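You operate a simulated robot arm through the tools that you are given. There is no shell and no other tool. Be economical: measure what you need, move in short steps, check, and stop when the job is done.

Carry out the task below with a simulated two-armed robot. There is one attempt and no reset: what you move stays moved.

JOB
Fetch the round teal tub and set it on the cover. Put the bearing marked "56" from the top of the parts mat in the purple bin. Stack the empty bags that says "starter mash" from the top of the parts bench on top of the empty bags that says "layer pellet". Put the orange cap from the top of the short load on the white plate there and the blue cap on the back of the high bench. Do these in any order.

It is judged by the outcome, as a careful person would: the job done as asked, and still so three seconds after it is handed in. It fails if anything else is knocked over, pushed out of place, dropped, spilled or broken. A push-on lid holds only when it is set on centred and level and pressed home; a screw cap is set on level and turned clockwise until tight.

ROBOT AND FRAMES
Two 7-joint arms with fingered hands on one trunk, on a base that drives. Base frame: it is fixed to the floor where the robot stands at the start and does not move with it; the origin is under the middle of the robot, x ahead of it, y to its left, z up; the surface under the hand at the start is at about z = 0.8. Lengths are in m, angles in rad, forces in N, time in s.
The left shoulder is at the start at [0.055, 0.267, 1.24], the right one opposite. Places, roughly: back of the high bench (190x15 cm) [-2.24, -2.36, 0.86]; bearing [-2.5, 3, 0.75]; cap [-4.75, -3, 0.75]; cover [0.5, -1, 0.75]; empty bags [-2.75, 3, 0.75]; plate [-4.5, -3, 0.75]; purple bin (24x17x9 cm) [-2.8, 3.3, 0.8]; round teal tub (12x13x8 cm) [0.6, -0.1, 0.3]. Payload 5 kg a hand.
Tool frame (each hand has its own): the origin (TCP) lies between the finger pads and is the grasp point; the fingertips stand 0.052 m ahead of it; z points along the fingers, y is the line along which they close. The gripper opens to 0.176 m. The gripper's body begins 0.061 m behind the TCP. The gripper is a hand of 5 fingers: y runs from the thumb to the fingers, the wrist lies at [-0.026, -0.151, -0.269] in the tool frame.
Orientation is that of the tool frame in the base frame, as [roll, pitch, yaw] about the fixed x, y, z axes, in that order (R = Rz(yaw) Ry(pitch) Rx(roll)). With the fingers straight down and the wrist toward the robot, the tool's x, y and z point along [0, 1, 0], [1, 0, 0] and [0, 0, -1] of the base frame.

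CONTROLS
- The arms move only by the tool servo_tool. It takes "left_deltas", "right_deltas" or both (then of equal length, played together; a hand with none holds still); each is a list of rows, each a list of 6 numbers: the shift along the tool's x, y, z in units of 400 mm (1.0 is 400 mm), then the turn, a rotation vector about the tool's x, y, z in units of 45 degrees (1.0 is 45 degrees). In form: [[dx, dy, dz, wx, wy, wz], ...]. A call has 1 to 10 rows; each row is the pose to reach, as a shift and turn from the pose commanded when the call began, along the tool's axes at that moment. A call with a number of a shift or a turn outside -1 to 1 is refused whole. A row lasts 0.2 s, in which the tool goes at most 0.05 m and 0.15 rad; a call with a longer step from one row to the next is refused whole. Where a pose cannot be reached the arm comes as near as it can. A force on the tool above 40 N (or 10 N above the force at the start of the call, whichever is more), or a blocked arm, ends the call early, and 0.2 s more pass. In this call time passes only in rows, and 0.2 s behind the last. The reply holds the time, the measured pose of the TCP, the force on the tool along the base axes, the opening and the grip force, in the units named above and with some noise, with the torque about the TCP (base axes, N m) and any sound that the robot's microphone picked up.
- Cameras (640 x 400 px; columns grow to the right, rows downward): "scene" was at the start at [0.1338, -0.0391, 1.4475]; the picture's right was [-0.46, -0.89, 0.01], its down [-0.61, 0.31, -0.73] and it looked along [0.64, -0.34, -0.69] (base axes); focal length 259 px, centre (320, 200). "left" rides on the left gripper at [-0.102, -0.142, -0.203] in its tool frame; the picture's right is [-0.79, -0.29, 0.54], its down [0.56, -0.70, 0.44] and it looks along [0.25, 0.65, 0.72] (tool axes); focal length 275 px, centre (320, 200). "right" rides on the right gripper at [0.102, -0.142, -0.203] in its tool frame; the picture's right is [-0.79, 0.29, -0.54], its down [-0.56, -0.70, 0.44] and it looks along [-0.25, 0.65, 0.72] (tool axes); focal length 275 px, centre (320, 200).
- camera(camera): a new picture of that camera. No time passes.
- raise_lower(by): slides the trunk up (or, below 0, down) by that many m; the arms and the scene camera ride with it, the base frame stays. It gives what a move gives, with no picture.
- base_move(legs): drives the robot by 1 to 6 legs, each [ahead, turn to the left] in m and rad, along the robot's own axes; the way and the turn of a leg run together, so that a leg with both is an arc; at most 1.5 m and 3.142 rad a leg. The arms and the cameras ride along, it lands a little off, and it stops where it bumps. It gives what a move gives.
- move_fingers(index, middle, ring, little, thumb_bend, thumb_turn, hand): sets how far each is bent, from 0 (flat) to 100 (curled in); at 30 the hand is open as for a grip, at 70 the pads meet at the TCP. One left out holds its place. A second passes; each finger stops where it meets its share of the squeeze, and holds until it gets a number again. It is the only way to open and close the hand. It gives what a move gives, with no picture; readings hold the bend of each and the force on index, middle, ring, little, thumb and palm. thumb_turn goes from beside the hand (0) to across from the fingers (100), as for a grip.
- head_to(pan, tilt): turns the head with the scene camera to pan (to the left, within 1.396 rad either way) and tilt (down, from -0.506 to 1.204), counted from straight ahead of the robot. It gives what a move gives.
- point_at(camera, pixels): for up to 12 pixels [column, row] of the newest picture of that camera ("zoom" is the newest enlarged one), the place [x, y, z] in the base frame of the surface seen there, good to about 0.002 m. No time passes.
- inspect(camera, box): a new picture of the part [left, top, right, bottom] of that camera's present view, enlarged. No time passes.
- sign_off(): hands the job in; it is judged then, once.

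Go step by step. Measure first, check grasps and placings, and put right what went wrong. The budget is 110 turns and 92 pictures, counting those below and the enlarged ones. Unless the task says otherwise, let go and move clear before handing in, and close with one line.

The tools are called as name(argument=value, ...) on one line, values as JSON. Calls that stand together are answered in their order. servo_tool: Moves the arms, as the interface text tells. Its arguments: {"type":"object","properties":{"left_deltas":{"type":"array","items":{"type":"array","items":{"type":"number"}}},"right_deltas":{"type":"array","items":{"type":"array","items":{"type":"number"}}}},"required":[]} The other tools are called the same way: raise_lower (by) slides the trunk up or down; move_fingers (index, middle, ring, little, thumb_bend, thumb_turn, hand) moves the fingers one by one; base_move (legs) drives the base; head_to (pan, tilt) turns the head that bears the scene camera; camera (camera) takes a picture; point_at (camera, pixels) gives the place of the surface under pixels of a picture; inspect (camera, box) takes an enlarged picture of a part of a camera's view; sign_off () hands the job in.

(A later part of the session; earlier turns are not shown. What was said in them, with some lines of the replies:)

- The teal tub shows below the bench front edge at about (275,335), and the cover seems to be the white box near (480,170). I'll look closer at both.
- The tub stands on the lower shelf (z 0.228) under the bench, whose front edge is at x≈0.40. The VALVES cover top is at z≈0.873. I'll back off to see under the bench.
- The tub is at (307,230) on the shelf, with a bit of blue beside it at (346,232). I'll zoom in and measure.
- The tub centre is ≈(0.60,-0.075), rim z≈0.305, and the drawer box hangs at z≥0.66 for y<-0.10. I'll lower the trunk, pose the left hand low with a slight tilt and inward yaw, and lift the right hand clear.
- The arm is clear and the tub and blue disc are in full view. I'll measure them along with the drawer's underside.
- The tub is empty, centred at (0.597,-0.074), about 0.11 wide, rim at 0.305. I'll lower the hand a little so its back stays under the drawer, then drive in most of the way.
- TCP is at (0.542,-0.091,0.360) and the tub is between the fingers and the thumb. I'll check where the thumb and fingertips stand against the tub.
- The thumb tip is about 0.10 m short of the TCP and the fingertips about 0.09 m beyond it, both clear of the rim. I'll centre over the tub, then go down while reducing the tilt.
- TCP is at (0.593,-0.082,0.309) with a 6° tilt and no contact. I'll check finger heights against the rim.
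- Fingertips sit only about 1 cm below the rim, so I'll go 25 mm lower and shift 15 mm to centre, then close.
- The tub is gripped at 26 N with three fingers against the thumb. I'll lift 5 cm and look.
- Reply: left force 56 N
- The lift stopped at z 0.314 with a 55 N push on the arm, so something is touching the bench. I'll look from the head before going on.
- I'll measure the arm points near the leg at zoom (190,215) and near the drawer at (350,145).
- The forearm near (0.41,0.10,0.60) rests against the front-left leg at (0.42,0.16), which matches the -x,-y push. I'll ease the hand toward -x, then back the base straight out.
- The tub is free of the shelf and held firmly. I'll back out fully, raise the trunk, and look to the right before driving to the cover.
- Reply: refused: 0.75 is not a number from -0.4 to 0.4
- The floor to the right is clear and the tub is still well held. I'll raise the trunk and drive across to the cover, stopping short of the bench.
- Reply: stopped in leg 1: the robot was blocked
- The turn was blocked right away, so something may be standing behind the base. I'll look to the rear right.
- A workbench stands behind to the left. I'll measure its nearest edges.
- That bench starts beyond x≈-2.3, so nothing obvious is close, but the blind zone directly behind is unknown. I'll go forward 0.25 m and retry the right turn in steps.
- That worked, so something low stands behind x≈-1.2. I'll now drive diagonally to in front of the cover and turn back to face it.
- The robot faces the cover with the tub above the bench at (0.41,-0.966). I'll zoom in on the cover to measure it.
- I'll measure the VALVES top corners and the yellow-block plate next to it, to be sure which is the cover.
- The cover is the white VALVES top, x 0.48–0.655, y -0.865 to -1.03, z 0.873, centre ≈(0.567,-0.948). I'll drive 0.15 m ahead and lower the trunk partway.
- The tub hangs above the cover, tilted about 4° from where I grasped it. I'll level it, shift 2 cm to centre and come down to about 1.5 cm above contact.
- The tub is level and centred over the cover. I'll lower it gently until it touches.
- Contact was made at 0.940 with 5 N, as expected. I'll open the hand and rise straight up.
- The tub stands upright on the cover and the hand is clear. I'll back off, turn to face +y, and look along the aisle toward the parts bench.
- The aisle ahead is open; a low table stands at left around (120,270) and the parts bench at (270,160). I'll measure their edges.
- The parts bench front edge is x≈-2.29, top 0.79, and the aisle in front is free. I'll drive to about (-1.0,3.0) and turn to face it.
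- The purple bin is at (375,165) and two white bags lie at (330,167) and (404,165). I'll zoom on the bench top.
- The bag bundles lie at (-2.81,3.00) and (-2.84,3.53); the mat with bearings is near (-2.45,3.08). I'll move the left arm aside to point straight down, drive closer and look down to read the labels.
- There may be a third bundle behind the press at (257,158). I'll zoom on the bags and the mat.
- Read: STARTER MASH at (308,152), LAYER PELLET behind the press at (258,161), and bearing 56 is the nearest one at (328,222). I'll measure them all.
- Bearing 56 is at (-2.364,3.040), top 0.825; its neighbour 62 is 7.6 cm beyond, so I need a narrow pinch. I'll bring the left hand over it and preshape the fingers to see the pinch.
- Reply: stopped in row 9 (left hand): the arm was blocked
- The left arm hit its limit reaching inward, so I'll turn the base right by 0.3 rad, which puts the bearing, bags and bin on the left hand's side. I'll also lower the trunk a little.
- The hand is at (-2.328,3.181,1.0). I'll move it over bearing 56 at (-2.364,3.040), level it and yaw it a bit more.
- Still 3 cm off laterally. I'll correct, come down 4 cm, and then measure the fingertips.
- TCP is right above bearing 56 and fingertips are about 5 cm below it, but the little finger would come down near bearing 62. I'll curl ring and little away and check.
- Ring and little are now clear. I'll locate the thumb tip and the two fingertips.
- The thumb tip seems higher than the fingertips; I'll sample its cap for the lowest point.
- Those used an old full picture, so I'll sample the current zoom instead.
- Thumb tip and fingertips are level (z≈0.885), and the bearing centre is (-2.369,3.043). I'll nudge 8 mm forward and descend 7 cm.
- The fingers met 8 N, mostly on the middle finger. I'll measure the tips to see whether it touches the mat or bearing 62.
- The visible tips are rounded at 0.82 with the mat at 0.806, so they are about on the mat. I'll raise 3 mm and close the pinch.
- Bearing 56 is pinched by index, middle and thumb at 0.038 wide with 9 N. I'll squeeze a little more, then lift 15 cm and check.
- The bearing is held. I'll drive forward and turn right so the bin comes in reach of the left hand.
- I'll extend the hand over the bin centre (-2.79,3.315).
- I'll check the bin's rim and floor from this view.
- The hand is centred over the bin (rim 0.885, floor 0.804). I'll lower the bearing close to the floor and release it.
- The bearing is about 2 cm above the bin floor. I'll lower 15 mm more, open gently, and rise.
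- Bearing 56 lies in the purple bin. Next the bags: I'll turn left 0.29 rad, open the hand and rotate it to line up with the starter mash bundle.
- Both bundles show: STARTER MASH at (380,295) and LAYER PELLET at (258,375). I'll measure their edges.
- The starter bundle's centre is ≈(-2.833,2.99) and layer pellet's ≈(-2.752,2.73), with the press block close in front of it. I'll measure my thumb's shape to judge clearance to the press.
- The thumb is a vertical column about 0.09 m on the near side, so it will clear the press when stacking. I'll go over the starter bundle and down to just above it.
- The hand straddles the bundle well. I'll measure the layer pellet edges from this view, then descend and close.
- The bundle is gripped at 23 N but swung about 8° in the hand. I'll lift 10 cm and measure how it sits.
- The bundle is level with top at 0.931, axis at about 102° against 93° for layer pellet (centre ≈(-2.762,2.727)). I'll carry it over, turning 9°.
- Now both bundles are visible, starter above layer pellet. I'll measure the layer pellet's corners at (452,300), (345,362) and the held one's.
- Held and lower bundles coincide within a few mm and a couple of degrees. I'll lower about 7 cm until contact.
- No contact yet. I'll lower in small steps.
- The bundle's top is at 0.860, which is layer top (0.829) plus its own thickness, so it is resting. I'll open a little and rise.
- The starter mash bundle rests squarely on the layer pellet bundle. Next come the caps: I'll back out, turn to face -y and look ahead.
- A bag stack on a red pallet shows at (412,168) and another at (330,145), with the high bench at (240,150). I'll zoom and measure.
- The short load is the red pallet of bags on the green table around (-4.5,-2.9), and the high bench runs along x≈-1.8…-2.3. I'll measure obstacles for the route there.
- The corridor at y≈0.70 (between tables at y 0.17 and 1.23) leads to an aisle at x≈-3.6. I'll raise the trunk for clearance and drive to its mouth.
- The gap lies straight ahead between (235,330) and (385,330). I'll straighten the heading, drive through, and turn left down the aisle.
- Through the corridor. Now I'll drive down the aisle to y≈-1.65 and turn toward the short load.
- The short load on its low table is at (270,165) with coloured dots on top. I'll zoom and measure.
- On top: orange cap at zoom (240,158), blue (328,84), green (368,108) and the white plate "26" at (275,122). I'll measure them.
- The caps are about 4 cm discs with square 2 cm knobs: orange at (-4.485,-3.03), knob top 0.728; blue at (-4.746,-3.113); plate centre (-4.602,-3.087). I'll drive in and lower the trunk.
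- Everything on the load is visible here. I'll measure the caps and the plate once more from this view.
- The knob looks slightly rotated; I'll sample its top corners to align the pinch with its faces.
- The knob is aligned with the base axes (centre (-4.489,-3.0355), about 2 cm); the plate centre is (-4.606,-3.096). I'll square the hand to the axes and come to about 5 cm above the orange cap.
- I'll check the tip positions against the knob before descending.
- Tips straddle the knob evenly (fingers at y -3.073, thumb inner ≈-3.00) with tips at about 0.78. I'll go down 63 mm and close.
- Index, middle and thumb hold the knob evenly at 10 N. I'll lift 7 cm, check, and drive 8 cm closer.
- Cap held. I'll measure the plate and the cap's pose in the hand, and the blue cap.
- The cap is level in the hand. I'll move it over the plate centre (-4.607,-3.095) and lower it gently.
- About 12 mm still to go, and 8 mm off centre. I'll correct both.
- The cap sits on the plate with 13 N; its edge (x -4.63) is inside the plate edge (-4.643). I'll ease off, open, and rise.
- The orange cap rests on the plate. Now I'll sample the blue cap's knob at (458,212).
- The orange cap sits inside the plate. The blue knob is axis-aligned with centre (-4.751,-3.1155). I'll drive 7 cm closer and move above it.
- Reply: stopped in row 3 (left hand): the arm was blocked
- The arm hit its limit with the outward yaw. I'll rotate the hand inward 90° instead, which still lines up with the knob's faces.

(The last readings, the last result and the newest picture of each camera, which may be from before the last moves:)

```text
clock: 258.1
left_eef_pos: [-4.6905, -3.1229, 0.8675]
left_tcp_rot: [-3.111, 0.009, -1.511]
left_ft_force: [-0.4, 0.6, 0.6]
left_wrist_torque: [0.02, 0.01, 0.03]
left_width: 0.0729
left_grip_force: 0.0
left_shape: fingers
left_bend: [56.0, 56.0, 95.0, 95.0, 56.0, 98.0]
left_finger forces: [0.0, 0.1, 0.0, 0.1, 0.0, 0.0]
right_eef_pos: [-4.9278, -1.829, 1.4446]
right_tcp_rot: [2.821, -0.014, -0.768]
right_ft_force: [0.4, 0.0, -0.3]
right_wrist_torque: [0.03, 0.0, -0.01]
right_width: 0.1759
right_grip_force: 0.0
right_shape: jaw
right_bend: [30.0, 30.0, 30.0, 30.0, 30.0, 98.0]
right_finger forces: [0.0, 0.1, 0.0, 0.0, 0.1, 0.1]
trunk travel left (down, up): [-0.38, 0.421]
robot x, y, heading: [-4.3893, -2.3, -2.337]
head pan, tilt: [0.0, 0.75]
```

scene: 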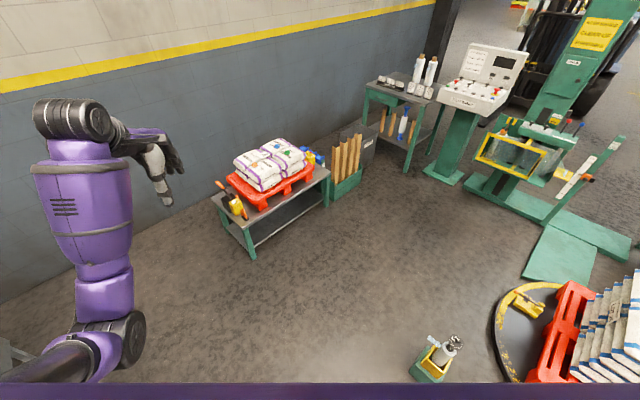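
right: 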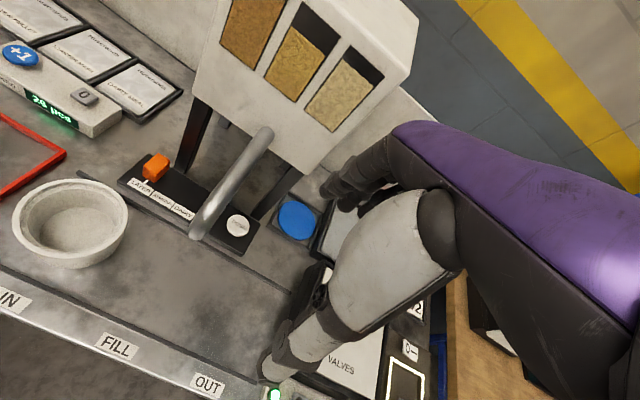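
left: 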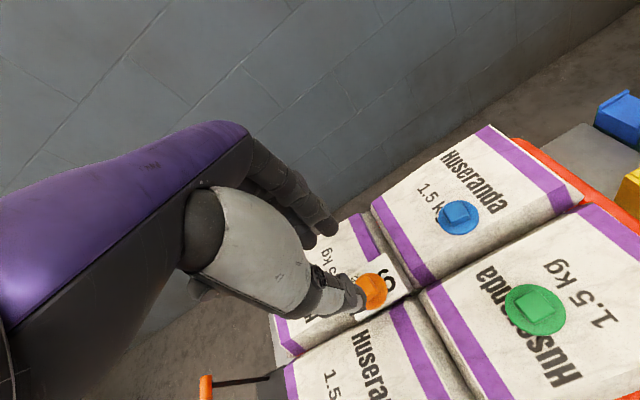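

Rotation reached. I'll move above the blue cap and square up.

servo_tool(left_deltas=[[-0.015, 0.087, 0.03, -0.02, 0.006, 0.04], [-0.029, 0.174, 0.06, -0.039, 0.011, 0.076], [-0.029, 0.174, 0.09, -0.039, 0.011, 0.076]])

inspect(camera="left", box=[240, 180, 440, 340])

```text
clock: 258.9
left_eef_pos: [-4.7593, -3.116, 0.8284]
left_tcp_rot: [-3.141, 0.002, -1.568]
left_ft_force: [-0.1, -0.7, -0.4]
left_wrist_torque: [0.03, 0.01, 0.03]
left_width: 0.0731
left_grip_force: 0.0
left_shape: fingers
left_bend: [56.0, 56.0, 95.0, 95.0, 56.0, 98.0]
left_finger forces: [0.0, 0.1, 0.1, 0.1, 0.1, 0.0]
right_eef_pos: [-4.9283, -1.8295, 1.4448]
right_tcp_rot: [2.821, -0.014, -0.766]
right_ft_force: [0.7, -1.2, 0.4]
right_wrist_torque: [0.08, 0.0, -0.03]
right_width: 0.176
right_grip_force: 0.1
right_shape: jaw
right_bend: [30.0, 30.0, 30.0, 30.0, 30.0, 98.0]
right_finger forces: [0.0, 0.0, 0.0, 0.0, 0.0, 0.0]
trunk travel left (down, up): [-0.38, 0.421]
robot x, y, heading: [-4.3886, -2.2986, -2.338]
head pan, tilt: [0.0, 0.75]
```

```text
2.50 times, centred on (340, 260) of left
```

zoom: 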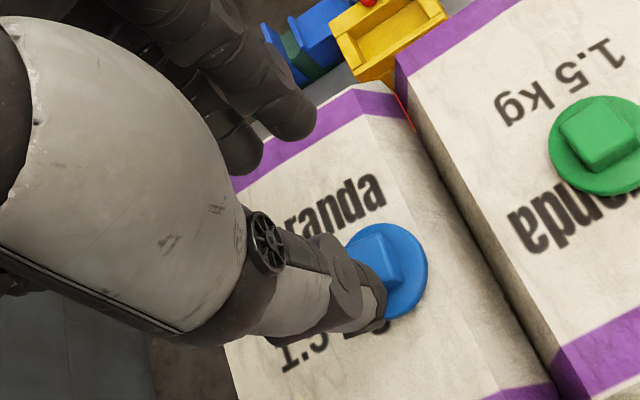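

The geometry matches the orange grasp. I'll descend to 0.767, close, and lift.

servo_tool(left_deltas=[[0, 0, 0.07, 0, 0, 0], [0, 0, 0.13, 0, 0, 0], [0, 0, 0.154, 0, 0, 0]])

move_fingers(hand="left", index=71, middle=71, thumb_bend=71)

servo_tool(left_deltas=[[0, 0, -0.05, 0, 0, 0], [0, 0, -0.13, 0, 0, 0], [0, 0, -0.22, 0, 0, 0], [0, 0, -0.32, 0, 0, 0]])

camera(camera="left")

```text
clock: 259.7
left_eef_pos: [-4.758, -3.1167, 0.7674]
left_tcp_rot: [-3.142, -0.001, -1.568]
left_ft_force: [0.3, -0.9, -0.5]
left_wrist_torque: [0.04, 0.0, -0.01]
left_width: 0.0731
left_grip_force: 0.2
left_shape: fingers
left_bend: [56.0, 56.0, 95.0, 95.0, 56.0, 98.0]
left_finger forces: [0.0, 0.0, 0.1, 0.1, 0.0, 0.0]
right_eef_pos: [-4.9273, -1.8302, 1.4449]
right_tcp_rot: [2.821, -0.013, -0.767]
right_ft_force: [-0.3, -0.3, -0.2]
right_wrist_torque: [0.06, -0.01, -0.01]
right_width: 0.176
right_grip_force: 0.2
right_shape: jaw
right_bend: [30.0, 30.0, 30.0, 30.0, 30.0, 98.0]
right_finger forces: [0.0, 0.0, 0.0, 0.0, 0.1, 0.0]
trunk travel left (down, up): [-0.38, 0.421]
robot x, y, heading: [-4.393, -2.2996, -2.338]
head pan, tilt: [0.0, 0.75]
```

```text
clock: 260.7
left_eef_pos: [-4.7583, -3.1167, 0.7681]
left_tcp_rot: [-3.141, 0.002, -1.571]
left_ft_force: [0.9, -0.1, 0.3]
left_wrist_torque: [-0.01, 0.01, -0.02]
left_width: 0.0223
left_grip_force: 10.1
left_shape: fingers
left_bend: [67.0, 71.0, 95.0, 95.0, 68.0, 97.0]
left_finger forces: [6.7, 4.6, 0.0, 0.0, 9.2, 0.0]
right_eef_pos: [-4.9281, -1.8282, 1.4446]
right_tcp_rot: [2.821, -0.015, -0.767]
right_ft_force: [0.5, 0.5, -0.1]
right_wrist_torque: [-0.03, 0.04, -0.03]
right_width: 0.1759
right_grip_force: 0.1
right_shape: jaw
right_bend: [30.0, 30.0, 30.0, 30.0, 30.0, 98.0]
right_finger forces: [0.0, 0.0, 0.0, 0.1, 0.0, 0.0]
trunk travel left (down, up): [-0.38, 0.421]
robot x, y, heading: [-4.3917, -2.2981, -2.342]
head pan, tilt: [0.0, 0.75]
```

```text
clock: 261.7
left_eef_pos: [-4.7593, -3.1158, 0.8961]
left_tcp_rot: [-3.14, 0.001, -1.571]
left_ft_force: [0.4, 1.3, -2.5]
left_wrist_torque: [-0.15, 0.0, 0.04]
left_width: 0.0218
left_grip_force: 9.3
left_shape: fingers
left_bend: [67.0, 71.0, 95.0, 95.0, 68.0, 97.0]
left_finger forces: [5.3, 5.1, 0.1, 0.1, 8.6, 0.0]
right_eef_pos: [-4.9276, -1.8278, 1.4451]
right_tcp_rot: [2.82, -0.014, -0.767]
right_ft_force: [1.3, 1.2, 0.3]
right_wrist_torque: [-0.11, 0.13, -0.03]
right_width: 0.1762
right_grip_force: 0.0
right_shape: jaw
right_bend: [30.0, 30.0, 30.0, 30.0, 30.0, 98.0]
right_finger forces: [0.1, 0.1, 0.0, 0.0, 0.1, 0.0]
trunk travel left (down, up): [-0.38, 0.421]
robot x, y, heading: [-4.3923, -2.2996, -2.343]
head pan, tilt: [0.0, 0.75]
```

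```text
9 pictures are left
```

left: 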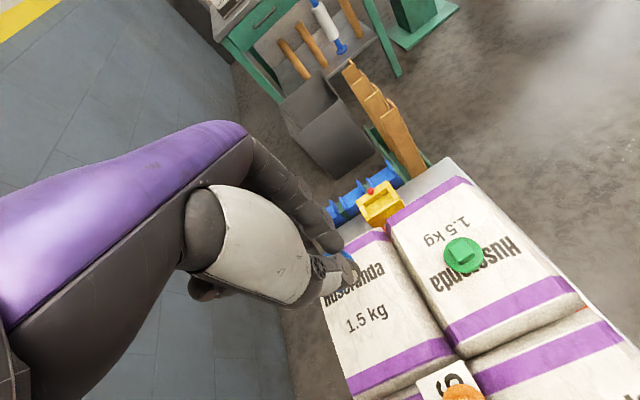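

The blue cap is held. I'll raise the trunk and retrace the route: back away from the load and turn to line up with the aisle.

raise_lower(by=0.3)

base_move(legs=[[-1.0, 0], [0, 0.77]])

```text
clock: 264.7
left_eef_pos: [-4.7596, -3.1159, 1.1949]
left_tcp_rot: [3.141, 0.001, -1.569]
left_ft_force: [0.3, -0.1, -0.9]
left_wrist_torque: [0.0, -0.01, 0.01]
left_width: 0.0219
left_grip_force: 9.8
left_shape: fingers
left_bend: [67.0, 71.0, 95.0, 95.0, 68.0, 97.0]
left_finger forces: [5.2, 5.2, 0.1, 0.1, 8.6, 0.0]
right_eef_pos: [-4.929, -1.8288, 1.7442]
right_tcp_rot: [2.821, -0.013, -0.767]
right_ft_force: [0.5, 0.8, 0.4]
right_wrist_torque: [0.01, 0.01, 0.02]
right_width: 0.176
right_grip_force: 0.1
right_shape: jaw
right_bend: [30.0, 30.0, 30.0, 30.0, 30.0, 98.0]
right_finger forces: [0.0, 0.0, 0.0, 0.0, 0.0, 0.0]
trunk travel left (down, up): [-0.68, 0.121]
robot x, y, heading: [-4.3922, -2.3018, -2.339]
head pan, tilt: [0.0, 0.75]
```

```text
clock: 274.9
left_eef_pos: [-3.3767, -2.4177, 1.1952]
left_tcp_rot: [3.141, 0.003, -0.798]
left_ft_force: [0.3, -0.2, -0.9]
left_wrist_torque: [0.07, 0.07, -0.02]
left_width: 0.0217
left_grip_force: 8.9
left_shape: fingers
left_bend: [67.0, 71.0, 95.0, 95.0, 68.0, 97.0]
left_finger forces: [4.6, 4.9, 0.1, 0.0, 8.1, 0.0]
right_eef_pos: [-4.3955, -1.6126, 1.7452]
right_tcp_rot: [2.82, -0.013, 0.007]
right_ft_force: [0.1, -0.3, -1.1]
right_wrist_torque: [0.04, 0.09, -0.05]
right_width: 0.176
right_grip_force: 0.0
right_shape: jaw
right_bend: [30.0, 30.0, 30.0, 30.0, 30.0, 98.0]
right_finger forces: [0.0, 0.0, 0.0, 0.0, 0.1, 0.0]
trunk travel left (down, up): [-0.68, 0.121]
robot x, y, heading: [-3.683, -1.5746, -1.569]
head pan, tilt: [0.0, 0.75]
```

I'll back up the aisle with a slight angle to end near (-3.59,0.70).

base_move(legs=[[0, -0.045], [-1.5, 0], [-0.77, 0]])

```text
clock: 290.5
left_eef_pos: [-3.3281, -0.1699, 1.2042]
left_tcp_rot: [3.133, -0.008, -0.832]
left_ft_force: [-0.7, 0.8, 0.2]
left_wrist_torque: [-0.01, 0.03, 0.0]
left_width: 0.0197
left_grip_force: 9.5
left_shape: fingers
left_bend: [71.0, 71.0, 95.0, 95.0, 68.0, 96.0]
left_finger forces: [5.5, 5.1, 0.0, 0.0, 7.4, 0.0]
right_eef_pos: [-4.3176, 0.6756, 1.7443]
right_tcp_rot: [2.807, -0.012, -0.026]
right_ft_force: [0.4, -0.3, -0.1]
right_wrist_torque: [-0.05, 0.0, 0.0]
right_width: 0.1757
right_grip_force: 0.0
right_shape: jaw
right_bend: [30.0, 30.0, 30.0, 30.0, 30.0, 98.0]
right_finger forces: [0.0, 0.1, 0.1, 0.1, 0.0, 0.0]
trunk travel left (down, up): [-0.68, 0.121]
robot x, y, heading: [-3.6032, 0.6655, -1.596]
head pan, tilt: [0.0, 0.75]
```

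The index bend changed from 67 to 71, so I'll check the cap in the hand.

inspect(camera="left", box=[260, 190, 420, 320])

```text
3.08 times, centred on (340, 255) of left
```

zoom: 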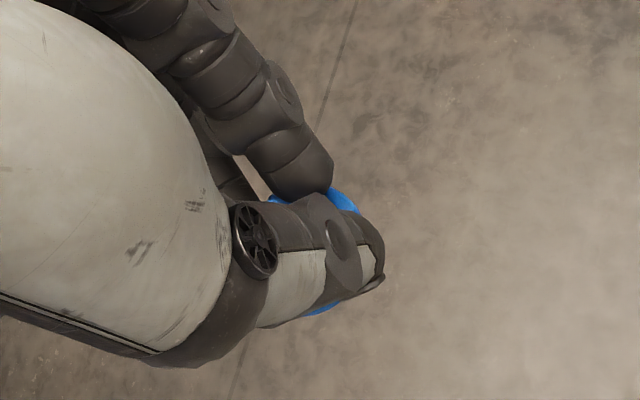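

The cap is still held, perhaps a bit tilted. I'll firm the pinch slightly and turn right to face -x in the corridor.

move_fingers(hand="left", index=74, middle=74, thumb_bend=73)

base_move(legs=[[0, -1.55]])

```text
clock: 291.5
left_eef_pos: [-3.328, -0.1552, 1.216]
left_tcp_rot: [3.125, -0.017, -0.832]
left_ft_force: [-0.6, -0.3, -0.8]
left_wrist_torque: [0.11, -0.11, -0.01]
left_width: 0.0171
left_grip_force: 19.4
left_shape: fingers
left_bend: [72.0, 73.0, 95.0, 95.0, 68.0, 95.0]
left_finger forces: [11.2, 12.5, 0.0, 0.0, 15.4, 0.1]
right_eef_pos: [-4.3186, 0.6964, 1.7444]
right_tcp_rot: [2.795, -0.015, -0.026]
right_ft_force: [-1.1, -1.3, -0.3]
right_wrist_torque: [0.11, -0.13, 0.07]
right_width: 0.1759
right_grip_force: 0.1
right_shape: jaw
right_bend: [30.0, 30.0, 30.0, 30.0, 30.0, 98.0]
right_finger forces: [0.1, 0.1, 0.0, 0.0, 0.0, 0.0]
trunk travel left (down, up): [-0.68, 0.121]
robot x, y, heading: [-3.6068, 0.6691, -1.597]
head pan, tilt: [0.0, 0.75]
```

```text
clock: 297.6
left_eef_pos: [-4.4185, 0.3542, 1.2165]
left_tcp_rot: [3.126, -0.017, -2.362]
left_ft_force: [-0.3, -0.3, -0.6]
left_wrist_torque: [0.0, 0.02, 0.01]
left_width: 0.0164
left_grip_force: 19.7
left_shape: fingers
left_bend: [73.0, 73.0, 95.0, 95.0, 68.0, 95.0]
left_finger forces: [10.4, 12.4, 0.0, 0.0, 15.3, 0.0]
right_eef_pos: [-3.6078, 1.378, 1.7438]
right_tcp_rot: [2.794, -0.012, -1.558]
right_ft_force: [-0.3, -0.1, 0.5]
right_wrist_torque: [-0.01, -0.06, 0.03]
right_width: 0.176
right_grip_force: 0.1
right_shape: jaw
right_bend: [30.0, 30.0, 30.0, 30.0, 30.0, 98.0]
right_finger forces: [0.0, 0.0, 0.1, 0.0, 0.0, 0.0]
trunk travel left (down, up): [-0.68, 0.121]
robot x, y, heading: [-3.6075, 0.6612, -3.127]
head pan, tilt: [0.0, 0.75]
```

Heading is good; backing 2.55 m ends near (-1.06,0.70).

base_move(legs=[[-1.5, 0], [-1.05, 0]])

```text
clock: 314.9
left_eef_pos: [-1.8173, 0.4, 1.227]
left_tcp_rot: [3.116, -0.029, -2.349]
left_ft_force: [-0.1, 0.4, -0.4]
left_wrist_torque: [0.04, 0.04, -0.01]
left_width: 0.0156
left_grip_force: 18.8
left_shape: fingers
left_bend: [73.0, 73.0, 95.0, 95.0, 68.0, 95.0]
left_finger forces: [10.3, 12.4, 0.0, 0.0, 15.5, 0.0]
right_eef_pos: [-1.0166, 1.432, 1.7461]
right_tcp_rot: [2.773, -0.012, -1.542]
right_ft_force: [-0.3, -0.1, -0.1]
right_wrist_torque: [-0.01, 0.04, 0.02]
right_width: 0.1758
right_grip_force: 0.1
right_shape: jaw
right_bend: [30.0, 30.0, 30.0, 30.0, 30.0, 98.0]
right_finger forces: [0.0, 0.1, 0.0, 0.1, 0.0, 0.0]
trunk travel left (down, up): [-0.68, 0.121]
robot x, y, heading: [-1.0268, 0.7139, -3.117]
head pan, tilt: [0.0, 0.75]
```

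Out of the corridor. I'll turn, drive to y≈-2.25 and face the high bench.

base_move(legs=[[0, 1.55], [1.5, 0], [1.45, 0], [0, -1.57]])

head_to(pan=0.1, tilt=0.7)

camera(camera="scene")

```text
clock: 346.3
left_eef_pos: [-1.833, -2.5419, 1.2369]
left_tcp_rot: [3.11, -0.037, -2.371]
left_ft_force: [-0.2, 0.2, -1.3]
left_wrist_torque: [-0.02, -0.01, 0.02]
left_width: 0.0122
left_grip_force: 15.6
left_shape: fingers
left_bend: [74.0, 74.0, 95.0, 95.0, 68.0, 95.0]
left_finger forces: [7.3, 10.7, 0.0, 0.0, 12.6, 0.0]
right_eef_pos: [-1.0005, -1.5261, 1.7445]
right_tcp_rot: [2.761, -0.012, -1.565]
right_ft_force: [0.1, 1.0, 0.1]
right_wrist_torque: [-0.09, 0.01, 0.02]
right_width: 0.1759
right_grip_force: 0.1
right_shape: jaw
right_bend: [30.0, 30.0, 30.0, 30.0, 30.0, 98.0]
right_finger forces: [0.0, 0.0, 0.0, 0.1, 0.0, 0.0]
trunk travel left (down, up): [-0.68, 0.121]
robot x, y, heading: [-1.053, -2.2468, 3.141]
head pan, tilt: [0.0, 0.75]
```

```text
clock: 347.0
left_eef_pos: [-1.8263, -2.5417, 1.2405]
left_tcp_rot: [3.106, -0.04, -2.369]
left_ft_force: [-2.7, -1.1, -1.6]
left_wrist_torque: [0.05, -0.24, -0.06]
left_width: 0.0122
left_grip_force: 16.8
left_shape: fingers
left_bend: [74.0, 74.0, 95.0, 95.0, 68.0, 95.0]
left_finger forces: [8.3, 11.8, 0.0, 0.1, 14.0, 0.1]
right_eef_pos: [-0.9925, -1.5277, 1.7447]
right_tcp_rot: [2.752, -0.013, -1.561]
right_ft_force: [-3.7, -0.5, 0.3]
right_wrist_torque: [-0.02, -0.5, 0.16]
right_width: 0.1761
right_grip_force: 0.0
right_shape: jaw
right_bend: [30.0, 30.0, 30.0, 30.0, 30.0, 97.0]
right_finger forces: [0.1, 0.0, 0.0, 0.0, 0.0, 0.0]
trunk travel left (down, up): [-0.68, 0.121]
robot x, y, heading: [-1.0499, -2.2457, 3.143]
head pan, tilt: [0.099, 0.7]
```

```text
7 pictures are left
```

scene: 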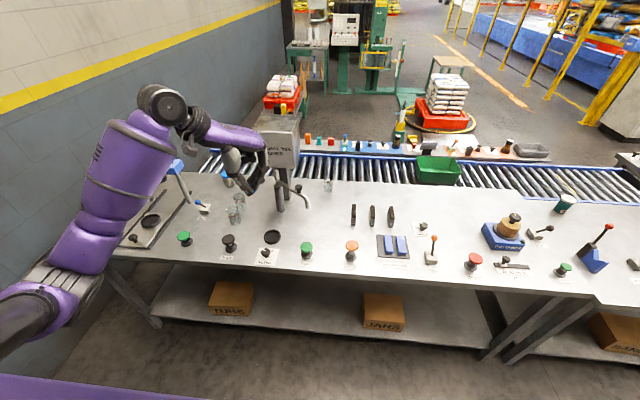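

The bench back strip runs just in front of the rollers (rows 180–200). I'll measure it and the items near there.

point_at(camera="scene", pixels=[[340, 185], [340, 195], [310, 190], [380, 195], [380, 187], [420, 195], [353, 212], [328, 186], [290, 120], [437, 180], [350, 182], [330, 240]])

inspect(camera="scene", box=[215, 110, 455, 260])

```text
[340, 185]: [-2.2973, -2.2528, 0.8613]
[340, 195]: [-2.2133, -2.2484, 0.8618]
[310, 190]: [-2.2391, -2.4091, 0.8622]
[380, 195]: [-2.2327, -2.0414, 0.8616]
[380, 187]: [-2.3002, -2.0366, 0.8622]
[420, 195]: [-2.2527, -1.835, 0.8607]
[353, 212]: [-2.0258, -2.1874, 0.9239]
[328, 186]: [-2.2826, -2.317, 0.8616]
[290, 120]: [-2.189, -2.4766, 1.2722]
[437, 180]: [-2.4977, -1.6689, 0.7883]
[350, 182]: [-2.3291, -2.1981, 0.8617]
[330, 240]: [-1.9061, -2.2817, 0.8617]
```

```text
2.67 times, centred on (335, 185) of scene
```

zoom: 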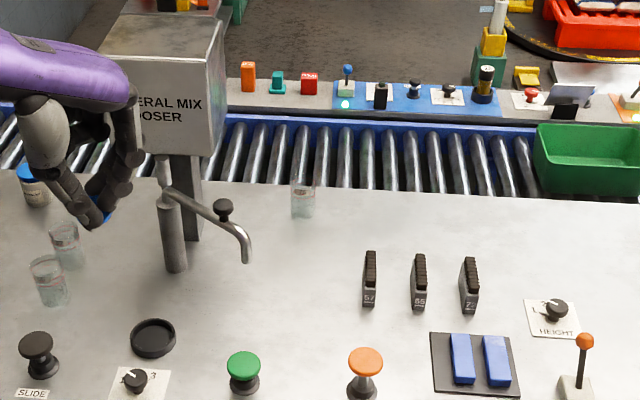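

The doser at y≈-2.47 is tall, so I'll place further right at (-2.24,-2.04), which is free. I'll turn right 0.4 rad and drive 0.33 m.

base_move(legs=[[0, -0.4], [0.33, 0]])

raise_lower(by=-0.2)

inspect(camera="left", box=[240, 170, 480, 370])

```text
clock: 351.4
left_eef_pos: [-2.1719, -2.0988, 1.2457]
left_tcp_rot: [3.098, -0.046, -2.767]
left_ft_force: [0.2, 0.4, -1.0]
left_wrist_torque: [0.04, -0.08, -0.07]
left_width: 0.0123
left_grip_force: 17.4
left_shape: fingers
left_bend: [74.0, 74.0, 95.0, 95.0, 68.0, 95.0]
left_finger forces: [8.1, 12.2, 0.0, 0.0, 13.8, 0.0]
right_eef_pos: [-1.0083, -1.4854, 1.7433]
right_tcp_rot: [2.749, -0.012, -1.959]
right_ft_force: [-2.1, -0.2, -0.1]
right_wrist_torque: [-0.09, -0.15, 0.06]
right_width: 0.1761
right_grip_force: 0.0
right_shape: jaw
right_bend: [30.0, 30.0, 30.0, 30.0, 30.0, 98.0]
right_finger forces: [0.0, 0.0, 0.0, 0.1, 0.0, 0.1]
trunk travel left (down, up): [-0.68, 0.121]
robot x, y, heading: [-1.3464, -2.118, 2.752]
head pan, tilt: [0.099, 0.7]
```

```text
clock: 353.6
left_eef_pos: [-2.1509, -2.1006, 1.0578]
left_tcp_rot: [3.091, -0.06, -2.77]
left_ft_force: [0.6, 0.6, -0.9]
left_wrist_torque: [0.0, -0.01, -0.01]
left_width: 0.0118
left_grip_force: 16.9
left_shape: fingers
left_bend: [74.0, 74.0, 95.0, 95.0, 68.0, 95.0]
left_finger forces: [8.4, 12.3, 0.0, 0.0, 14.0, 0.0]
right_eef_pos: [-0.9805, -1.4927, 1.54]
right_tcp_rot: [2.727, -0.011, -1.954]
right_ft_force: [-8.1, 0.6, 6.8]
right_wrist_torque: [0.08, -0.7, 0.62]
right_width: 0.1759
right_grip_force: 0.1
right_shape: jaw
right_bend: [30.0, 30.0, 30.0, 30.0, 30.0, 97.0]
right_finger forces: [0.0, 0.1, 0.0, 0.0, 0.1, 0.0]
trunk travel left (down, up): [-0.48, 0.321]
robot x, y, heading: [-1.3474, -2.1205, 2.741]
head pan, tilt: [0.099, 0.7]
```

```text
2.00 times, centred on (360, 270) of left
```

zoom: 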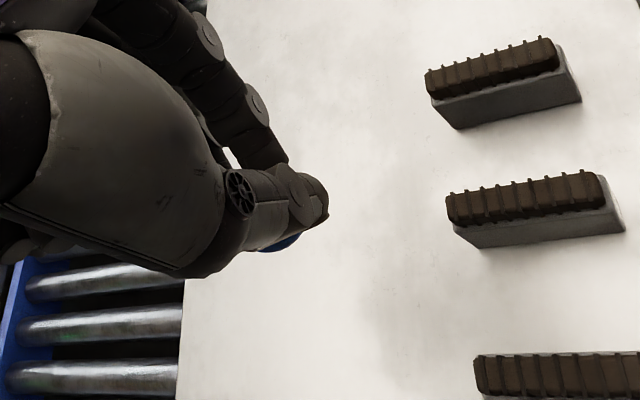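

The cap is still held but tilted. I'll measure the visible blue part and the bench under the hand.

point_at(camera="zoom", pixels=[[280, 243], [290, 238], [268, 249], [295, 235], [235, 165], [325, 210], [300, 330], [350, 150], [190, 330], [285, 160]])

```text
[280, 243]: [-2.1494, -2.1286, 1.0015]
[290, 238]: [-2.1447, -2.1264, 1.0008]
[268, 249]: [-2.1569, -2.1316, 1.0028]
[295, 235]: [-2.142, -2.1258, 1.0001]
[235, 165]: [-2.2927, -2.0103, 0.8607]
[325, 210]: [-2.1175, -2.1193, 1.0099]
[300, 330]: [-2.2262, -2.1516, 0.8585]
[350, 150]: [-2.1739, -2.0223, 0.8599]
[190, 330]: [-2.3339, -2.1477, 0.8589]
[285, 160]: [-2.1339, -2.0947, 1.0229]
```

The flange hangs at TCP -0.057 and seems tilted mainly because the hand is. I'll level the hand and move over (-2.24,-2.05).

servo_tool(left_deltas=[[0.037, 0.05, 0.06, 0.016, -0.019, 0], [0.073, 0.1, 0.13, 0.032, -0.038, -0.002], [0.11, 0.15, 0.2, 0.048, -0.057, -0.003], [0.146, 0.2, 0.27, 0.064, -0.076, -0.004]])

inspect(camera="left", box=[280, 200, 400, 320])

```text
clock: 354.8
left_eef_pos: [-2.2627, -2.1024, 0.9732]
left_tcp_rot: [-3.137, -0.036, -2.717]
left_ft_force: [-3.2, -3.2, -5.3]
left_wrist_torque: [0.32, -0.43, -0.02]
left_width: 0.0118
left_grip_force: 17.1
left_shape: fingers
left_bend: [74.0, 74.0, 95.0, 95.0, 68.0, 95.0]
left_finger forces: [8.5, 12.3, 0.0, 0.1, 13.7, 0.0]
right_eef_pos: [-0.9788, -1.4939, 1.5387]
right_tcp_rot: [2.733, -0.013, -1.949]
right_ft_force: [-4.8, 9.6, -2.2]
right_wrist_torque: [-1.09, -0.41, 0.7]
right_width: 0.1758
right_grip_force: 0.1
right_shape: jaw
right_bend: [30.0, 30.0, 30.0, 30.0, 30.0, 98.0]
right_finger forces: [0.0, 0.0, 0.1, 0.0, 0.0, 0.0]
trunk travel left (down, up): [-0.48, 0.321]
robot x, y, heading: [-1.3487, -2.124, 2.763]
head pan, tilt: [0.099, 0.7]
stopped in row 4 (left hand): the arm was blocked; the commanded pose is now the measured one
```

```text
3.33 times, centred on (340, 260) of left
```

zoom: 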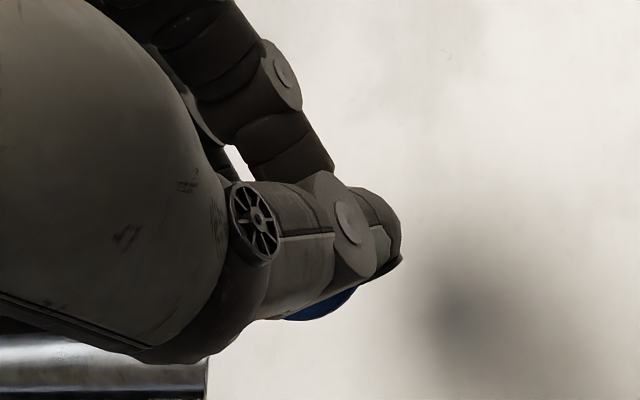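

The arm reached its limit, but the hand is already over the back strip at (-2.263,-2.102), which is free. I'll back off the yaw slightly, level, and lower here.

servo_tool(left_deltas=[[-0.023, -0.01, 0.03, 0, -0.02, -0.06], [-0.045, -0.02, 0.07, -0.003, -0.046, -0.12], [-0.045, -0.02, 0.1, -0.005, -0.046, -0.12]])

```text
clock: 355.8
left_eef_pos: [-2.2891, -2.1006, 0.9849]
left_tcp_rot: [3.091, -0.04, -2.596]
left_ft_force: [-0.8, 0.9, -0.7]
left_wrist_torque: [0.12, -0.08, 0.01]
left_width: 0.0116
left_grip_force: 17.1
left_shape: fingers
left_bend: [74.0, 74.0, 95.0, 95.0, 68.0, 95.0]
left_finger forces: [8.3, 11.9, 0.0, 0.0, 13.2, 0.0]
right_eef_pos: [-1.0007, -1.479, 1.5373]
right_tcp_rot: [2.745, -0.019, -1.948]
right_ft_force: [0.1, 2.1, -1.2]
right_wrist_torque: [-0.25, 0.21, 0.13]
right_width: 0.1759
right_grip_force: 0.1
right_shape: jaw
right_bend: [30.0, 30.0, 30.0, 30.0, 30.0, 98.0]
right_finger forces: [0.0, 0.0, 0.1, 0.0, 0.0, 0.0]
trunk travel left (down, up): [-0.48, 0.321]
robot x, y, heading: [-1.3473, -2.1234, 2.765]
head pan, tilt: [0.099, 0.7]
stopped in row 3 (left hand): the arm was blocked; the commanded pose is now the measured one
```

The arm is near full stretch because the trunk leans back. I'll bring the hand back over the strip middle with the base and lower the cap with the trunk instead.

base_move(legs=[[-0.04, 0]])

raise_lower(by=-0.04)

```text
clock: 356.7
left_eef_pos: [-2.2711, -2.1124, 0.9879]
left_tcp_rot: [3.086, -0.036, -2.592]
left_ft_force: [1.2, -2.4, 2.0]
left_wrist_torque: [0.29, 0.15, 0.09]
left_width: 0.0114
left_grip_force: 18.4
left_shape: fingers
left_bend: [74.0, 74.0, 95.0, 95.0, 69.0, 95.0]
left_finger forces: [8.5, 12.7, 0.0, 0.0, 13.6, 0.0]
right_eef_pos: [-0.9842, -1.4908, 1.5434]
right_tcp_rot: [2.757, -0.014, -1.949]
right_ft_force: [1.4, -1.3, 0.0]
right_wrist_torque: [0.08, 0.21, -0.03]
right_width: 0.1761
right_grip_force: 0.1
right_shape: jaw
right_bend: [30.0, 30.0, 30.0, 30.0, 30.0, 98.0]
right_finger forces: [0.0, 0.1, 0.0, 0.0, 0.0, 0.0]
trunk travel left (down, up): [-0.48, 0.321]
robot x, y, heading: [-1.3112, -2.1392, 2.765]
head pan, tilt: [0.099, 0.7]
```

```text
clock: 357.6
left_eef_pos: [-2.2986, -2.1176, 1.013]
left_tcp_rot: [3.039, -0.08, -2.569]
left_ft_force: [0.6, -0.4, -0.9]
left_wrist_torque: [-0.01, 0.02, 0.0]
left_width: 0.0114
left_grip_force: 16.9
left_shape: fingers
left_bend: [74.0, 74.0, 95.0, 95.0, 69.0, 95.0]
left_finger forces: [8.4, 12.4, 0.0, 0.0, 13.5, 0.0]
right_eef_pos: [-0.9856, -1.4849, 1.5064]
right_tcp_rot: [2.76, -0.018, -1.948]
right_ft_force: [-0.3, -0.8, 0.7]
right_wrist_torque: [0.08, -0.02, 0.0]
right_width: 0.176
right_grip_force: 0.0
right_shape: jaw
right_bend: [30.0, 30.0, 30.0, 30.0, 30.0, 98.0]
right_finger forces: [0.1, 0.0, 0.0, 0.0, 0.0, 0.0]
trunk travel left (down, up): [-0.44, 0.361]
robot x, y, heading: [-1.3124, -2.1359, 2.762]
head pan, tilt: [0.099, 0.7]
```

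The hand rose when the trunk went down, so the forearm must be resting on something. I'll raise the trunk at once and look.

raise_lower(by=0.12)

camera(camera="scene")

```text
clock: 359.1
left_eef_pos: [-2.2853, -2.1099, 1.051]
left_tcp_rot: [3.099, -0.025, -2.59]
left_ft_force: [3.3, 0.9, 0.3]
left_wrist_torque: [-0.47, 0.96, 0.5]
left_width: 0.0115
left_grip_force: 17.4
left_shape: fingers
left_bend: [74.0, 74.0, 95.0, 95.0, 69.0, 95.0]
left_finger forces: [8.2, 12.8, 0.0, 0.0, 13.7, 0.1]
right_eef_pos: [-1.0058, -1.4856, 1.6243]
right_tcp_rot: [2.774, -0.012, -1.949]
right_ft_force: [-2.0, -4.2, 0.2]
right_wrist_torque: [0.4, -0.28, -0.17]
right_width: 0.176
right_grip_force: 0.1
right_shape: jaw
right_bend: [30.0, 30.0, 30.0, 30.0, 30.0, 98.0]
right_finger forces: [0.0, 0.0, 0.0, 0.0, 0.0, 0.0]
trunk travel left (down, up): [-0.56, 0.241]
robot x, y, heading: [-1.3108, -2.136, 2.764]
head pan, tilt: [0.099, 0.7]
```

```text
3 pictures are left
```

scene: 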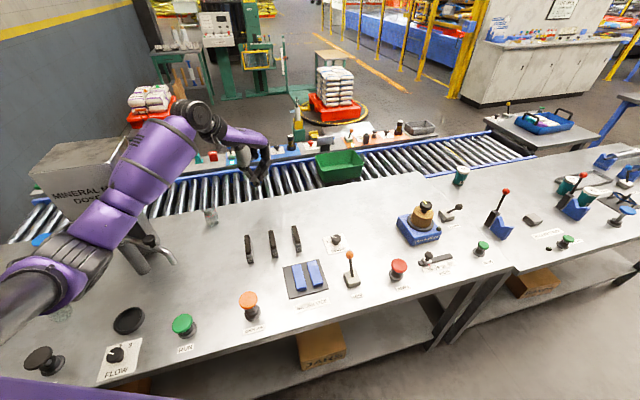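

The forearm lies against the doser's spout arm at left (150,245). I'll raise the trunk and turn right, which swings the arm away from the doser toward the free part of the strip.

raise_lower(by=0.15)

base_move(legs=[[0, -0.4]])

point_at(camera="scene", pixels=[[70, 145], [120, 145], [178, 262], [150, 245], [330, 195], [300, 195], [360, 192], [270, 200], [295, 238], [400, 185], [210, 215], [130, 265]])

```text
clock: 360.8
left_eef_pos: [-2.2834, -2.1092, 1.2036]
left_tcp_rot: [3.098, -0.027, -2.593]
left_ft_force: [-0.6, 0.5, -0.6]
left_wrist_torque: [-0.11, -0.02, 0.01]
left_width: 0.0109
left_grip_force: 16.9
left_shape: fingers
left_bend: [74.0, 74.0, 95.0, 95.0, 69.0, 95.0]
left_finger forces: [8.1, 12.5, 0.1, 0.0, 14.1, 0.0]
right_eef_pos: [-1.0025, -1.4878, 1.7734]
right_tcp_rot: [2.772, -0.013, -1.949]
right_ft_force: [-0.2, 0.5, 0.3]
right_wrist_torque: [-0.1, -0.06, 0.12]
right_width: 0.1761
right_grip_force: 0.1
right_shape: jaw
right_bend: [30.0, 30.0, 30.0, 30.0, 30.0, 98.0]
right_finger forces: [0.1, 0.1, 0.0, 0.1, 0.0, 0.0]
trunk travel left (down, up): [-0.71, 0.091]
robot x, y, heading: [-1.3126, -2.1423, 2.763]
head pan, tilt: [0.099, 0.7]
```

```text
clock: 362.9
left_eef_pos: [-2.1992, -1.7424, 1.2058]
left_tcp_rot: [3.095, -0.026, -2.983]
left_ft_force: [1.1, -0.3, 0.6]
left_wrist_torque: [-0.02, 0.04, 0.01]
left_width: 0.0111
left_grip_force: 17.3
left_shape: fingers
left_bend: [74.0, 74.0, 95.0, 95.0, 69.0, 95.0]
left_finger forces: [8.1, 12.5, 0.0, 0.0, 13.9, 0.0]
right_eef_pos: [-0.7774, -1.6559, 1.7724]
right_tcp_rot: [2.769, -0.011, -2.342]
right_ft_force: [0.3, -0.1, 0.8]
right_wrist_torque: [0.0, 0.04, 0.0]
right_width: 0.1758
right_grip_force: 0.1
right_shape: jaw
right_bend: [30.0, 30.0, 30.0, 30.0, 30.0, 98.0]
right_finger forces: [0.1, 0.1, 0.0, 0.0, 0.0, 0.0]
trunk travel left (down, up): [-0.71, 0.091]
robot x, y, heading: [-1.3132, -2.1382, 2.368]
head pan, tilt: [0.099, 0.7]
```

```text
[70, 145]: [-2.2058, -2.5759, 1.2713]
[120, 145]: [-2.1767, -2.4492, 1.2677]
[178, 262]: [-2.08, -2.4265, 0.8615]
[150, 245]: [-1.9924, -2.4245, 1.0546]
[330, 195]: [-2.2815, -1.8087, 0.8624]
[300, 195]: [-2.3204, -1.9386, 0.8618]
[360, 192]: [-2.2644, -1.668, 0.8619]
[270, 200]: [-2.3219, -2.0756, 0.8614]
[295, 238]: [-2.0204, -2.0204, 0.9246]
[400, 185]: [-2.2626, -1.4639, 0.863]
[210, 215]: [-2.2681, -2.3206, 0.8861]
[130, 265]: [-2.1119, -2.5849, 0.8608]
```

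The doser stands as before and the hand is now at (-2.199,-1.742), clear of everything. I'll lower the trunk 0.2 m, level the hand and shift 3.5 cm toward the strip middle.

raise_lower(by=-0.2)

servo_tool(left_deltas=[[0.045, 0.01, 0.02, 0.03, -0.015, 0], [0.088, 0.015, 0.04, 0.06, -0.033, 0]])

```text
clock: 365.1
left_eef_pos: [-2.1907, -1.7513, 1.015]
left_tcp_rot: [3.086, -0.033, -2.986]
left_ft_force: [-1.4, 0.5, -1.7]
left_wrist_torque: [-0.01, -0.17, -0.04]
left_width: 0.0111
left_grip_force: 18.1
left_shape: fingers
left_bend: [74.0, 74.0, 95.0, 95.0, 69.0, 95.0]
left_finger forces: [8.4, 12.8, 0.0, 0.1, 14.9, 0.0]
right_eef_pos: [-0.7635, -1.6707, 1.575]
right_tcp_rot: [2.759, -0.009, -2.34]
right_ft_force: [-2.1, 0.2, 1.4]
right_wrist_torque: [-0.04, -0.27, -0.02]
right_width: 0.1759
right_grip_force: 0.1
right_shape: jaw
right_bend: [30.0, 30.0, 30.0, 30.0, 30.0, 97.0]
right_finger forces: [0.1, 0.1, 0.0, 0.0, 0.0, 0.0]
trunk travel left (down, up): [-0.51, 0.291]
robot x, y, heading: [-1.3114, -2.1376, 2.372]
head pan, tilt: [0.099, 0.7]
```

```text
clock: 365.7
left_eef_pos: [-2.2238, -1.7511, 1.0002]
left_tcp_rot: [3.133, -0.007, -2.986]
left_ft_force: [-0.3, -0.5, 0.1]
left_wrist_torque: [0.0, 0.02, 0.0]
left_width: 0.0109
left_grip_force: 17.8
left_shape: fingers
left_bend: [74.0, 74.0, 95.0, 95.0, 69.0, 95.0]
left_finger forces: [8.5, 12.6, 0.0, 0.1, 14.9, 0.0]
right_eef_pos: [-0.7643, -1.6722, 1.5741]
right_tcp_rot: [2.757, -0.013, -2.338]
right_ft_force: [0.1, 0.0, 0.0]
right_wrist_torque: [-0.01, -0.1, -0.01]
right_width: 0.1759
right_grip_force: 0.2
right_shape: jaw
right_bend: [30.0, 30.0, 30.0, 30.0, 30.0, 97.0]
right_finger forces: [0.1, 0.0, 0.0, 0.1, 0.1, 0.1]
trunk travel left (down, up): [-0.51, 0.291]
robot x, y, heading: [-1.3094, -2.1376, 2.372]
head pan, tilt: [0.099, 0.7]
```

Free motion again. I'll lower 7 cm, then creep to contact.

servo_tool(left_deltas=[[0.02, 0, 0.06, 0, 0, 0], [0.04, 0, 0.12, 0, 0, 0], [0.04, 0, 0.17, 0, 0, 0]])

inspect(camera="left", box=[260, 190, 420, 320])

point_at(camera="zoom", pixels=[[310, 308], [325, 300], [340, 290], [300, 312], [335, 185], [270, 195], [500, 200], [350, 200], [400, 300]])

```text
clock: 366.5
left_eef_pos: [-2.2423, -1.7532, 0.932]
left_tcp_rot: [3.132, -0.006, -2.984]
left_ft_force: [-0.7, -0.6, -0.1]
left_wrist_torque: [-0.04, -0.13, -0.01]
left_width: 0.0107
left_grip_force: 17.7
left_shape: fingers
left_bend: [74.0, 74.0, 95.0, 95.0, 69.0, 95.0]
left_finger forces: [8.5, 12.8, 0.0, 0.0, 14.8, 0.1]
right_eef_pos: [-0.7647, -1.6711, 1.5731]
right_tcp_rot: [2.756, -0.009, -2.34]
right_ft_force: [-1.8, 0.0, 0.8]
right_wrist_torque: [-0.06, -0.19, -0.01]
right_width: 0.1761
right_grip_force: 0.1
right_shape: jaw
right_bend: [30.0, 30.0, 30.0, 30.0, 30.0, 97.0]
right_finger forces: [0.0, 0.1, 0.0, 0.1, 0.1, 0.0]
trunk travel left (down, up): [-0.51, 0.291]
robot x, y, heading: [-1.3162, -2.1376, 2.375]
head pan, tilt: [0.099, 0.7]
```

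```text
3.08 times, centred on (340, 255) of left
```

zoom: 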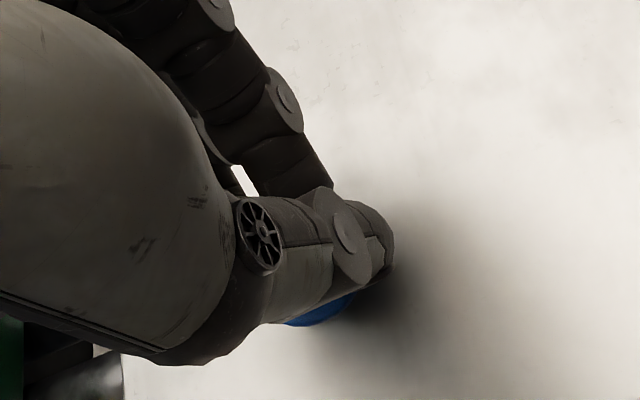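

```text
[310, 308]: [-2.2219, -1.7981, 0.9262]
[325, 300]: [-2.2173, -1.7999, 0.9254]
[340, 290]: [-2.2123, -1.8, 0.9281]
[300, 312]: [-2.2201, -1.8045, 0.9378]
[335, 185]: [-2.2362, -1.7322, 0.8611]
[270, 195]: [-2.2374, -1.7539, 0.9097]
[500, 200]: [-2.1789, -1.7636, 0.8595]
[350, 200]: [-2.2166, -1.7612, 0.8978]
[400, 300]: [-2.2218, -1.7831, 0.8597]
```

I'll sample the blue rim just below the thumb.

point_at(camera="zoom", pixels=[[315, 318], [300, 323], [335, 308], [350, 298], [290, 323], [325, 315], [238, 180], [340, 302]])

```text
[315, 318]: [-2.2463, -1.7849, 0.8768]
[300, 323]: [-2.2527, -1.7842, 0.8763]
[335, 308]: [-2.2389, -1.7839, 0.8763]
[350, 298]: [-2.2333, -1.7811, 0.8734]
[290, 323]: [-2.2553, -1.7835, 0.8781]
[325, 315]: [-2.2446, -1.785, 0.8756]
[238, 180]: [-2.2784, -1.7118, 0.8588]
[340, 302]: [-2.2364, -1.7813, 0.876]
```

The flange's visible rim is at z 0.876 and the bench is at 0.860, so it hangs about 1 cm up. I'll creep down to contact.

servo_tool(left_deltas=[[0, 0, 0.01, 0, 0, 0], [0, 0, 0.018, 0, 0, 0], [0, 0, 0.024, 0, 0, 0]])

```text
clock: 367.3
left_eef_pos: [-2.2404, -1.7523, 0.9266]
left_tcp_rot: [3.133, -0.008, -2.984]
left_ft_force: [-0.5, -2.2, 9.4]
left_wrist_torque: [-0.27, -0.12, -0.01]
left_width: 0.0107
left_grip_force: 23.7
left_shape: fingers
left_bend: [74.0, 74.0, 95.0, 95.0, 69.0, 95.0]
left_finger forces: [9.2, 14.5, 0.0, 0.0, 22.5, 0.0]
right_eef_pos: [-0.7611, -1.6727, 1.5735]
right_tcp_rot: [2.755, -0.012, -2.342]
right_ft_force: [-0.1, 0.4, -0.1]
right_wrist_torque: [-0.01, -0.04, 0.0]
right_width: 0.176
right_grip_force: 0.0
right_shape: jaw
right_bend: [30.0, 30.0, 30.0, 30.0, 30.0, 97.0]
right_finger forces: [0.0, 0.0, 0.0, 0.1, 0.1, 0.1]
trunk travel left (down, up): [-0.51, 0.291]
robot x, y, heading: [-1.3116, -2.138, 2.37]
head pan, tilt: [0.099, 0.7]
```

Contact at 9 N. I'll release gently and rise.

move_fingers(hand="left", index=66, middle=66, thumb_bend=62)

move_fingers(hand="left", index=54, middle=54, thumb_bend=52)

servo_tool(left_deltas=[[0, 0, -0.05, 0, 0, 0], [0, 0, -0.12, 0, 0, 0], [0, 0, -0.22, 0, 0, 0], [0, 0, -0.32, 0, 0, 0], [0, 0, -0.42, 0, 0, 0]])

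camera(camera="left")

```text
clock: 368.3
left_eef_pos: [-2.2414, -1.7542, 0.924]
left_tcp_rot: [3.132, -0.009, -2.984]
left_ft_force: [0.6, 0.5, 2.0]
left_wrist_torque: [-0.02, -0.05, -0.01]
left_width: 0.0376
left_grip_force: 1.6
left_shape: fingers
left_bend: [66.0, 66.0, 95.0, 95.0, 62.0, 97.0]
left_finger forces: [0.0, 0.2, 0.0, 0.1, 3.6, 0.0]
right_eef_pos: [-0.762, -1.6721, 1.573]
right_tcp_rot: [2.758, -0.01, -2.342]
right_ft_force: [-0.4, -0.3, 0.5]
right_wrist_torque: [-0.03, 0.01, 0.0]
right_width: 0.1763
right_grip_force: 0.0
right_shape: jaw
right_bend: [30.0, 30.0, 30.0, 30.0, 30.0, 97.0]
right_finger forces: [0.1, 0.0, 0.0, 0.0, 0.0, 0.0]
trunk travel left (down, up): [-0.51, 0.291]
robot x, y, heading: [-1.3116, -2.1354, 2.37]
head pan, tilt: [0.099, 0.7]
```

```text
clock: 369.3
left_eef_pos: [-2.2415, -1.7529, 0.9248]
left_tcp_rot: [3.132, -0.009, -2.983]
left_ft_force: [0.1, 0.5, 0.7]
left_wrist_torque: [-0.04, 0.01, 0.02]
left_width: 0.086
left_grip_force: 0.0
left_shape: fingers
left_bend: [54.0, 54.0, 95.0, 95.0, 52.0, 97.0]
left_finger forces: [0.1, 0.0, 0.0, 0.0, 0.0, 0.1]
right_eef_pos: [-0.7626, -1.672, 1.5741]
right_tcp_rot: [2.757, -0.011, -2.342]
right_ft_force: [0.4, 0.0, 0.3]
right_wrist_torque: [-0.01, 0.0, 0.01]
right_width: 0.1759
right_grip_force: 0.2
right_shape: jaw
right_bend: [30.0, 30.0, 30.0, 30.0, 30.0, 97.0]
right_finger forces: [0.0, 0.0, 0.0, 0.0, 0.1, 0.0]
trunk travel left (down, up): [-0.51, 0.291]
robot x, y, heading: [-1.3132, -2.136, 2.373]
head pan, tilt: [0.099, 0.7]
```

```text
clock: 370.5
left_eef_pos: [-2.2395, -1.7528, 1.0905]
left_tcp_rot: [3.133, -0.01, -2.985]
left_ft_force: [1.4, -0.9, -1.2]
left_wrist_torque: [0.06, 0.1, 0.02]
left_width: 0.0861
left_grip_force: 0.1
left_shape: fingers
left_bend: [54.0, 54.0, 95.0, 95.0, 52.0, 97.0]
left_finger forces: [0.0, 0.0, 0.0, 0.1, 0.0, 0.1]
right_eef_pos: [-0.7604, -1.6731, 1.5725]
right_tcp_rot: [2.756, -0.012, -2.339]
right_ft_force: [1.1, -0.4, -0.7]
right_wrist_torque: [0.04, 0.13, 0.01]
right_width: 0.1762
right_grip_force: 0.1
right_shape: jaw
right_bend: [30.0, 30.0, 30.0, 30.0, 30.0, 97.0]
right_finger forces: [0.1, 0.1, 0.0, 0.0, 0.1, 0.0]
trunk travel left (down, up): [-0.51, 0.291]
robot x, y, heading: [-1.3153, -2.1373, 2.372]
head pan, tilt: [0.099, 0.7]
```

```text
1 pictures are left
```

left: 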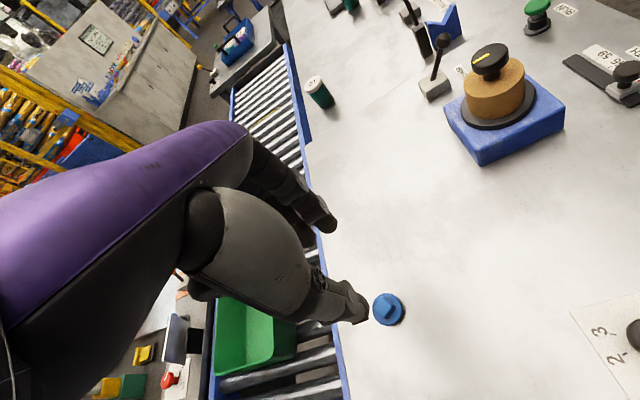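

The blue cap stands upright on the bench back at (388,308). I'll confirm its position on the strip and use the last picture to check the doser area.

point_at(camera="left", pixels=[[385, 305], [375, 310], [402, 312], [390, 322], [345, 380], [420, 330]])

raise_lower(by=0.15)

base_move(legs=[[-0.25, 0]])

camera(camera="scene")

```text
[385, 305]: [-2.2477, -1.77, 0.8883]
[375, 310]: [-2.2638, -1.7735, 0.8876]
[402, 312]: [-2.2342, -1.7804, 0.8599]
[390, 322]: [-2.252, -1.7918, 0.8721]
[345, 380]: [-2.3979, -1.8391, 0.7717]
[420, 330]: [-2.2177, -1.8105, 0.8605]
```

```text
clock: 372.2
left_eef_pos: [-2.2411, -1.7546, 1.2408]
left_tcp_rot: [3.134, -0.006, -2.984]
left_ft_force: [0.0, 0.0, -0.7]
left_wrist_torque: [-0.02, -0.03, -0.01]
left_width: 0.0861
left_grip_force: 0.0
left_shape: fingers
left_bend: [54.0, 54.0, 95.0, 95.0, 52.0, 97.0]
left_finger forces: [0.0, 0.0, 0.0, 0.0, 0.1, 0.0]
right_eef_pos: [-0.7639, -1.6724, 1.7221]
right_tcp_rot: [2.758, -0.012, -2.34]
right_ft_force: [-0.1, 0.3, -0.9]
right_wrist_torque: [-0.01, -0.01, 0.0]
right_width: 0.1758
right_grip_force: 0.1
right_shape: jaw
right_bend: [30.0, 30.0, 30.0, 30.0, 30.0, 97.0]
right_finger forces: [0.0, 0.1, 0.0, 0.0, 0.0, 0.0]
trunk travel left (down, up): [-0.66, 0.141]
robot x, y, heading: [-1.3117, -2.1362, 2.368]
head pan, tilt: [0.099, 0.7]
```

```text
clock: 374.5
left_eef_pos: [-2.056, -1.9321, 1.2419]
left_tcp_rot: [3.133, -0.01, -2.985]
left_ft_force: [0.0, 0.5, 0.2]
left_wrist_torque: [0.09, 0.03, 0.02]
left_width: 0.0859
left_grip_force: 0.0
left_shape: fingers
left_bend: [54.0, 54.0, 95.0, 95.0, 52.0, 97.0]
left_finger forces: [0.0, 0.0, 0.1, 0.0, 0.0, 0.0]
right_eef_pos: [-0.5789, -1.8509, 1.7229]
right_tcp_rot: [2.758, -0.011, -2.343]
right_ft_force: [0.8, -1.1, 0.5]
right_wrist_torque: [0.06, 0.0, -0.01]
right_width: 0.1759
right_grip_force: 0.1
right_shape: jaw
right_bend: [30.0, 30.0, 30.0, 30.0, 30.0, 97.0]
right_finger forces: [0.0, 0.0, 0.1, 0.0, 0.0, 0.0]
trunk travel left (down, up): [-0.66, 0.141]
robot x, y, heading: [-1.1313, -2.3139, 2.37]
head pan, tilt: [0.099, 0.7]
```

```text
0 pictures are left
5 turns are left
```

scene: 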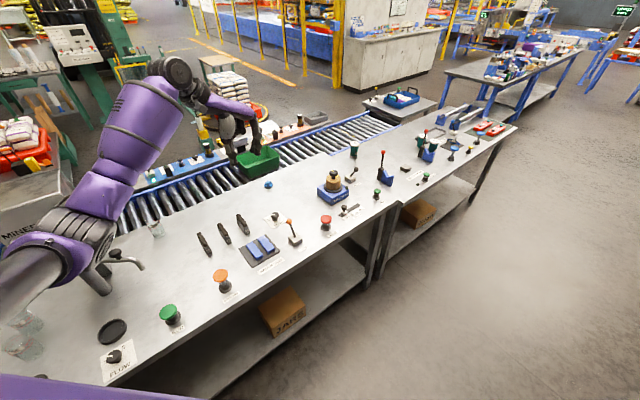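

The blue cap stands upright on the back strip at about (-2.25,-1.775), and nothing on the bench looks toppled, so I'm handing in.

sign_off()

```text
The job is handed in.
```

All the items are placed: teal tub on the VALVES cover, bearing 56 in the purple bin, starter mash bags stacked on layer pellet, orange cap on the white plate, and blue cap on the back of the high bench. While placing the blue cap, my forearm pressed against the doser's spout arm on the high bench; it looked upright afterwards, but I can't rule out that it shifted slightly.
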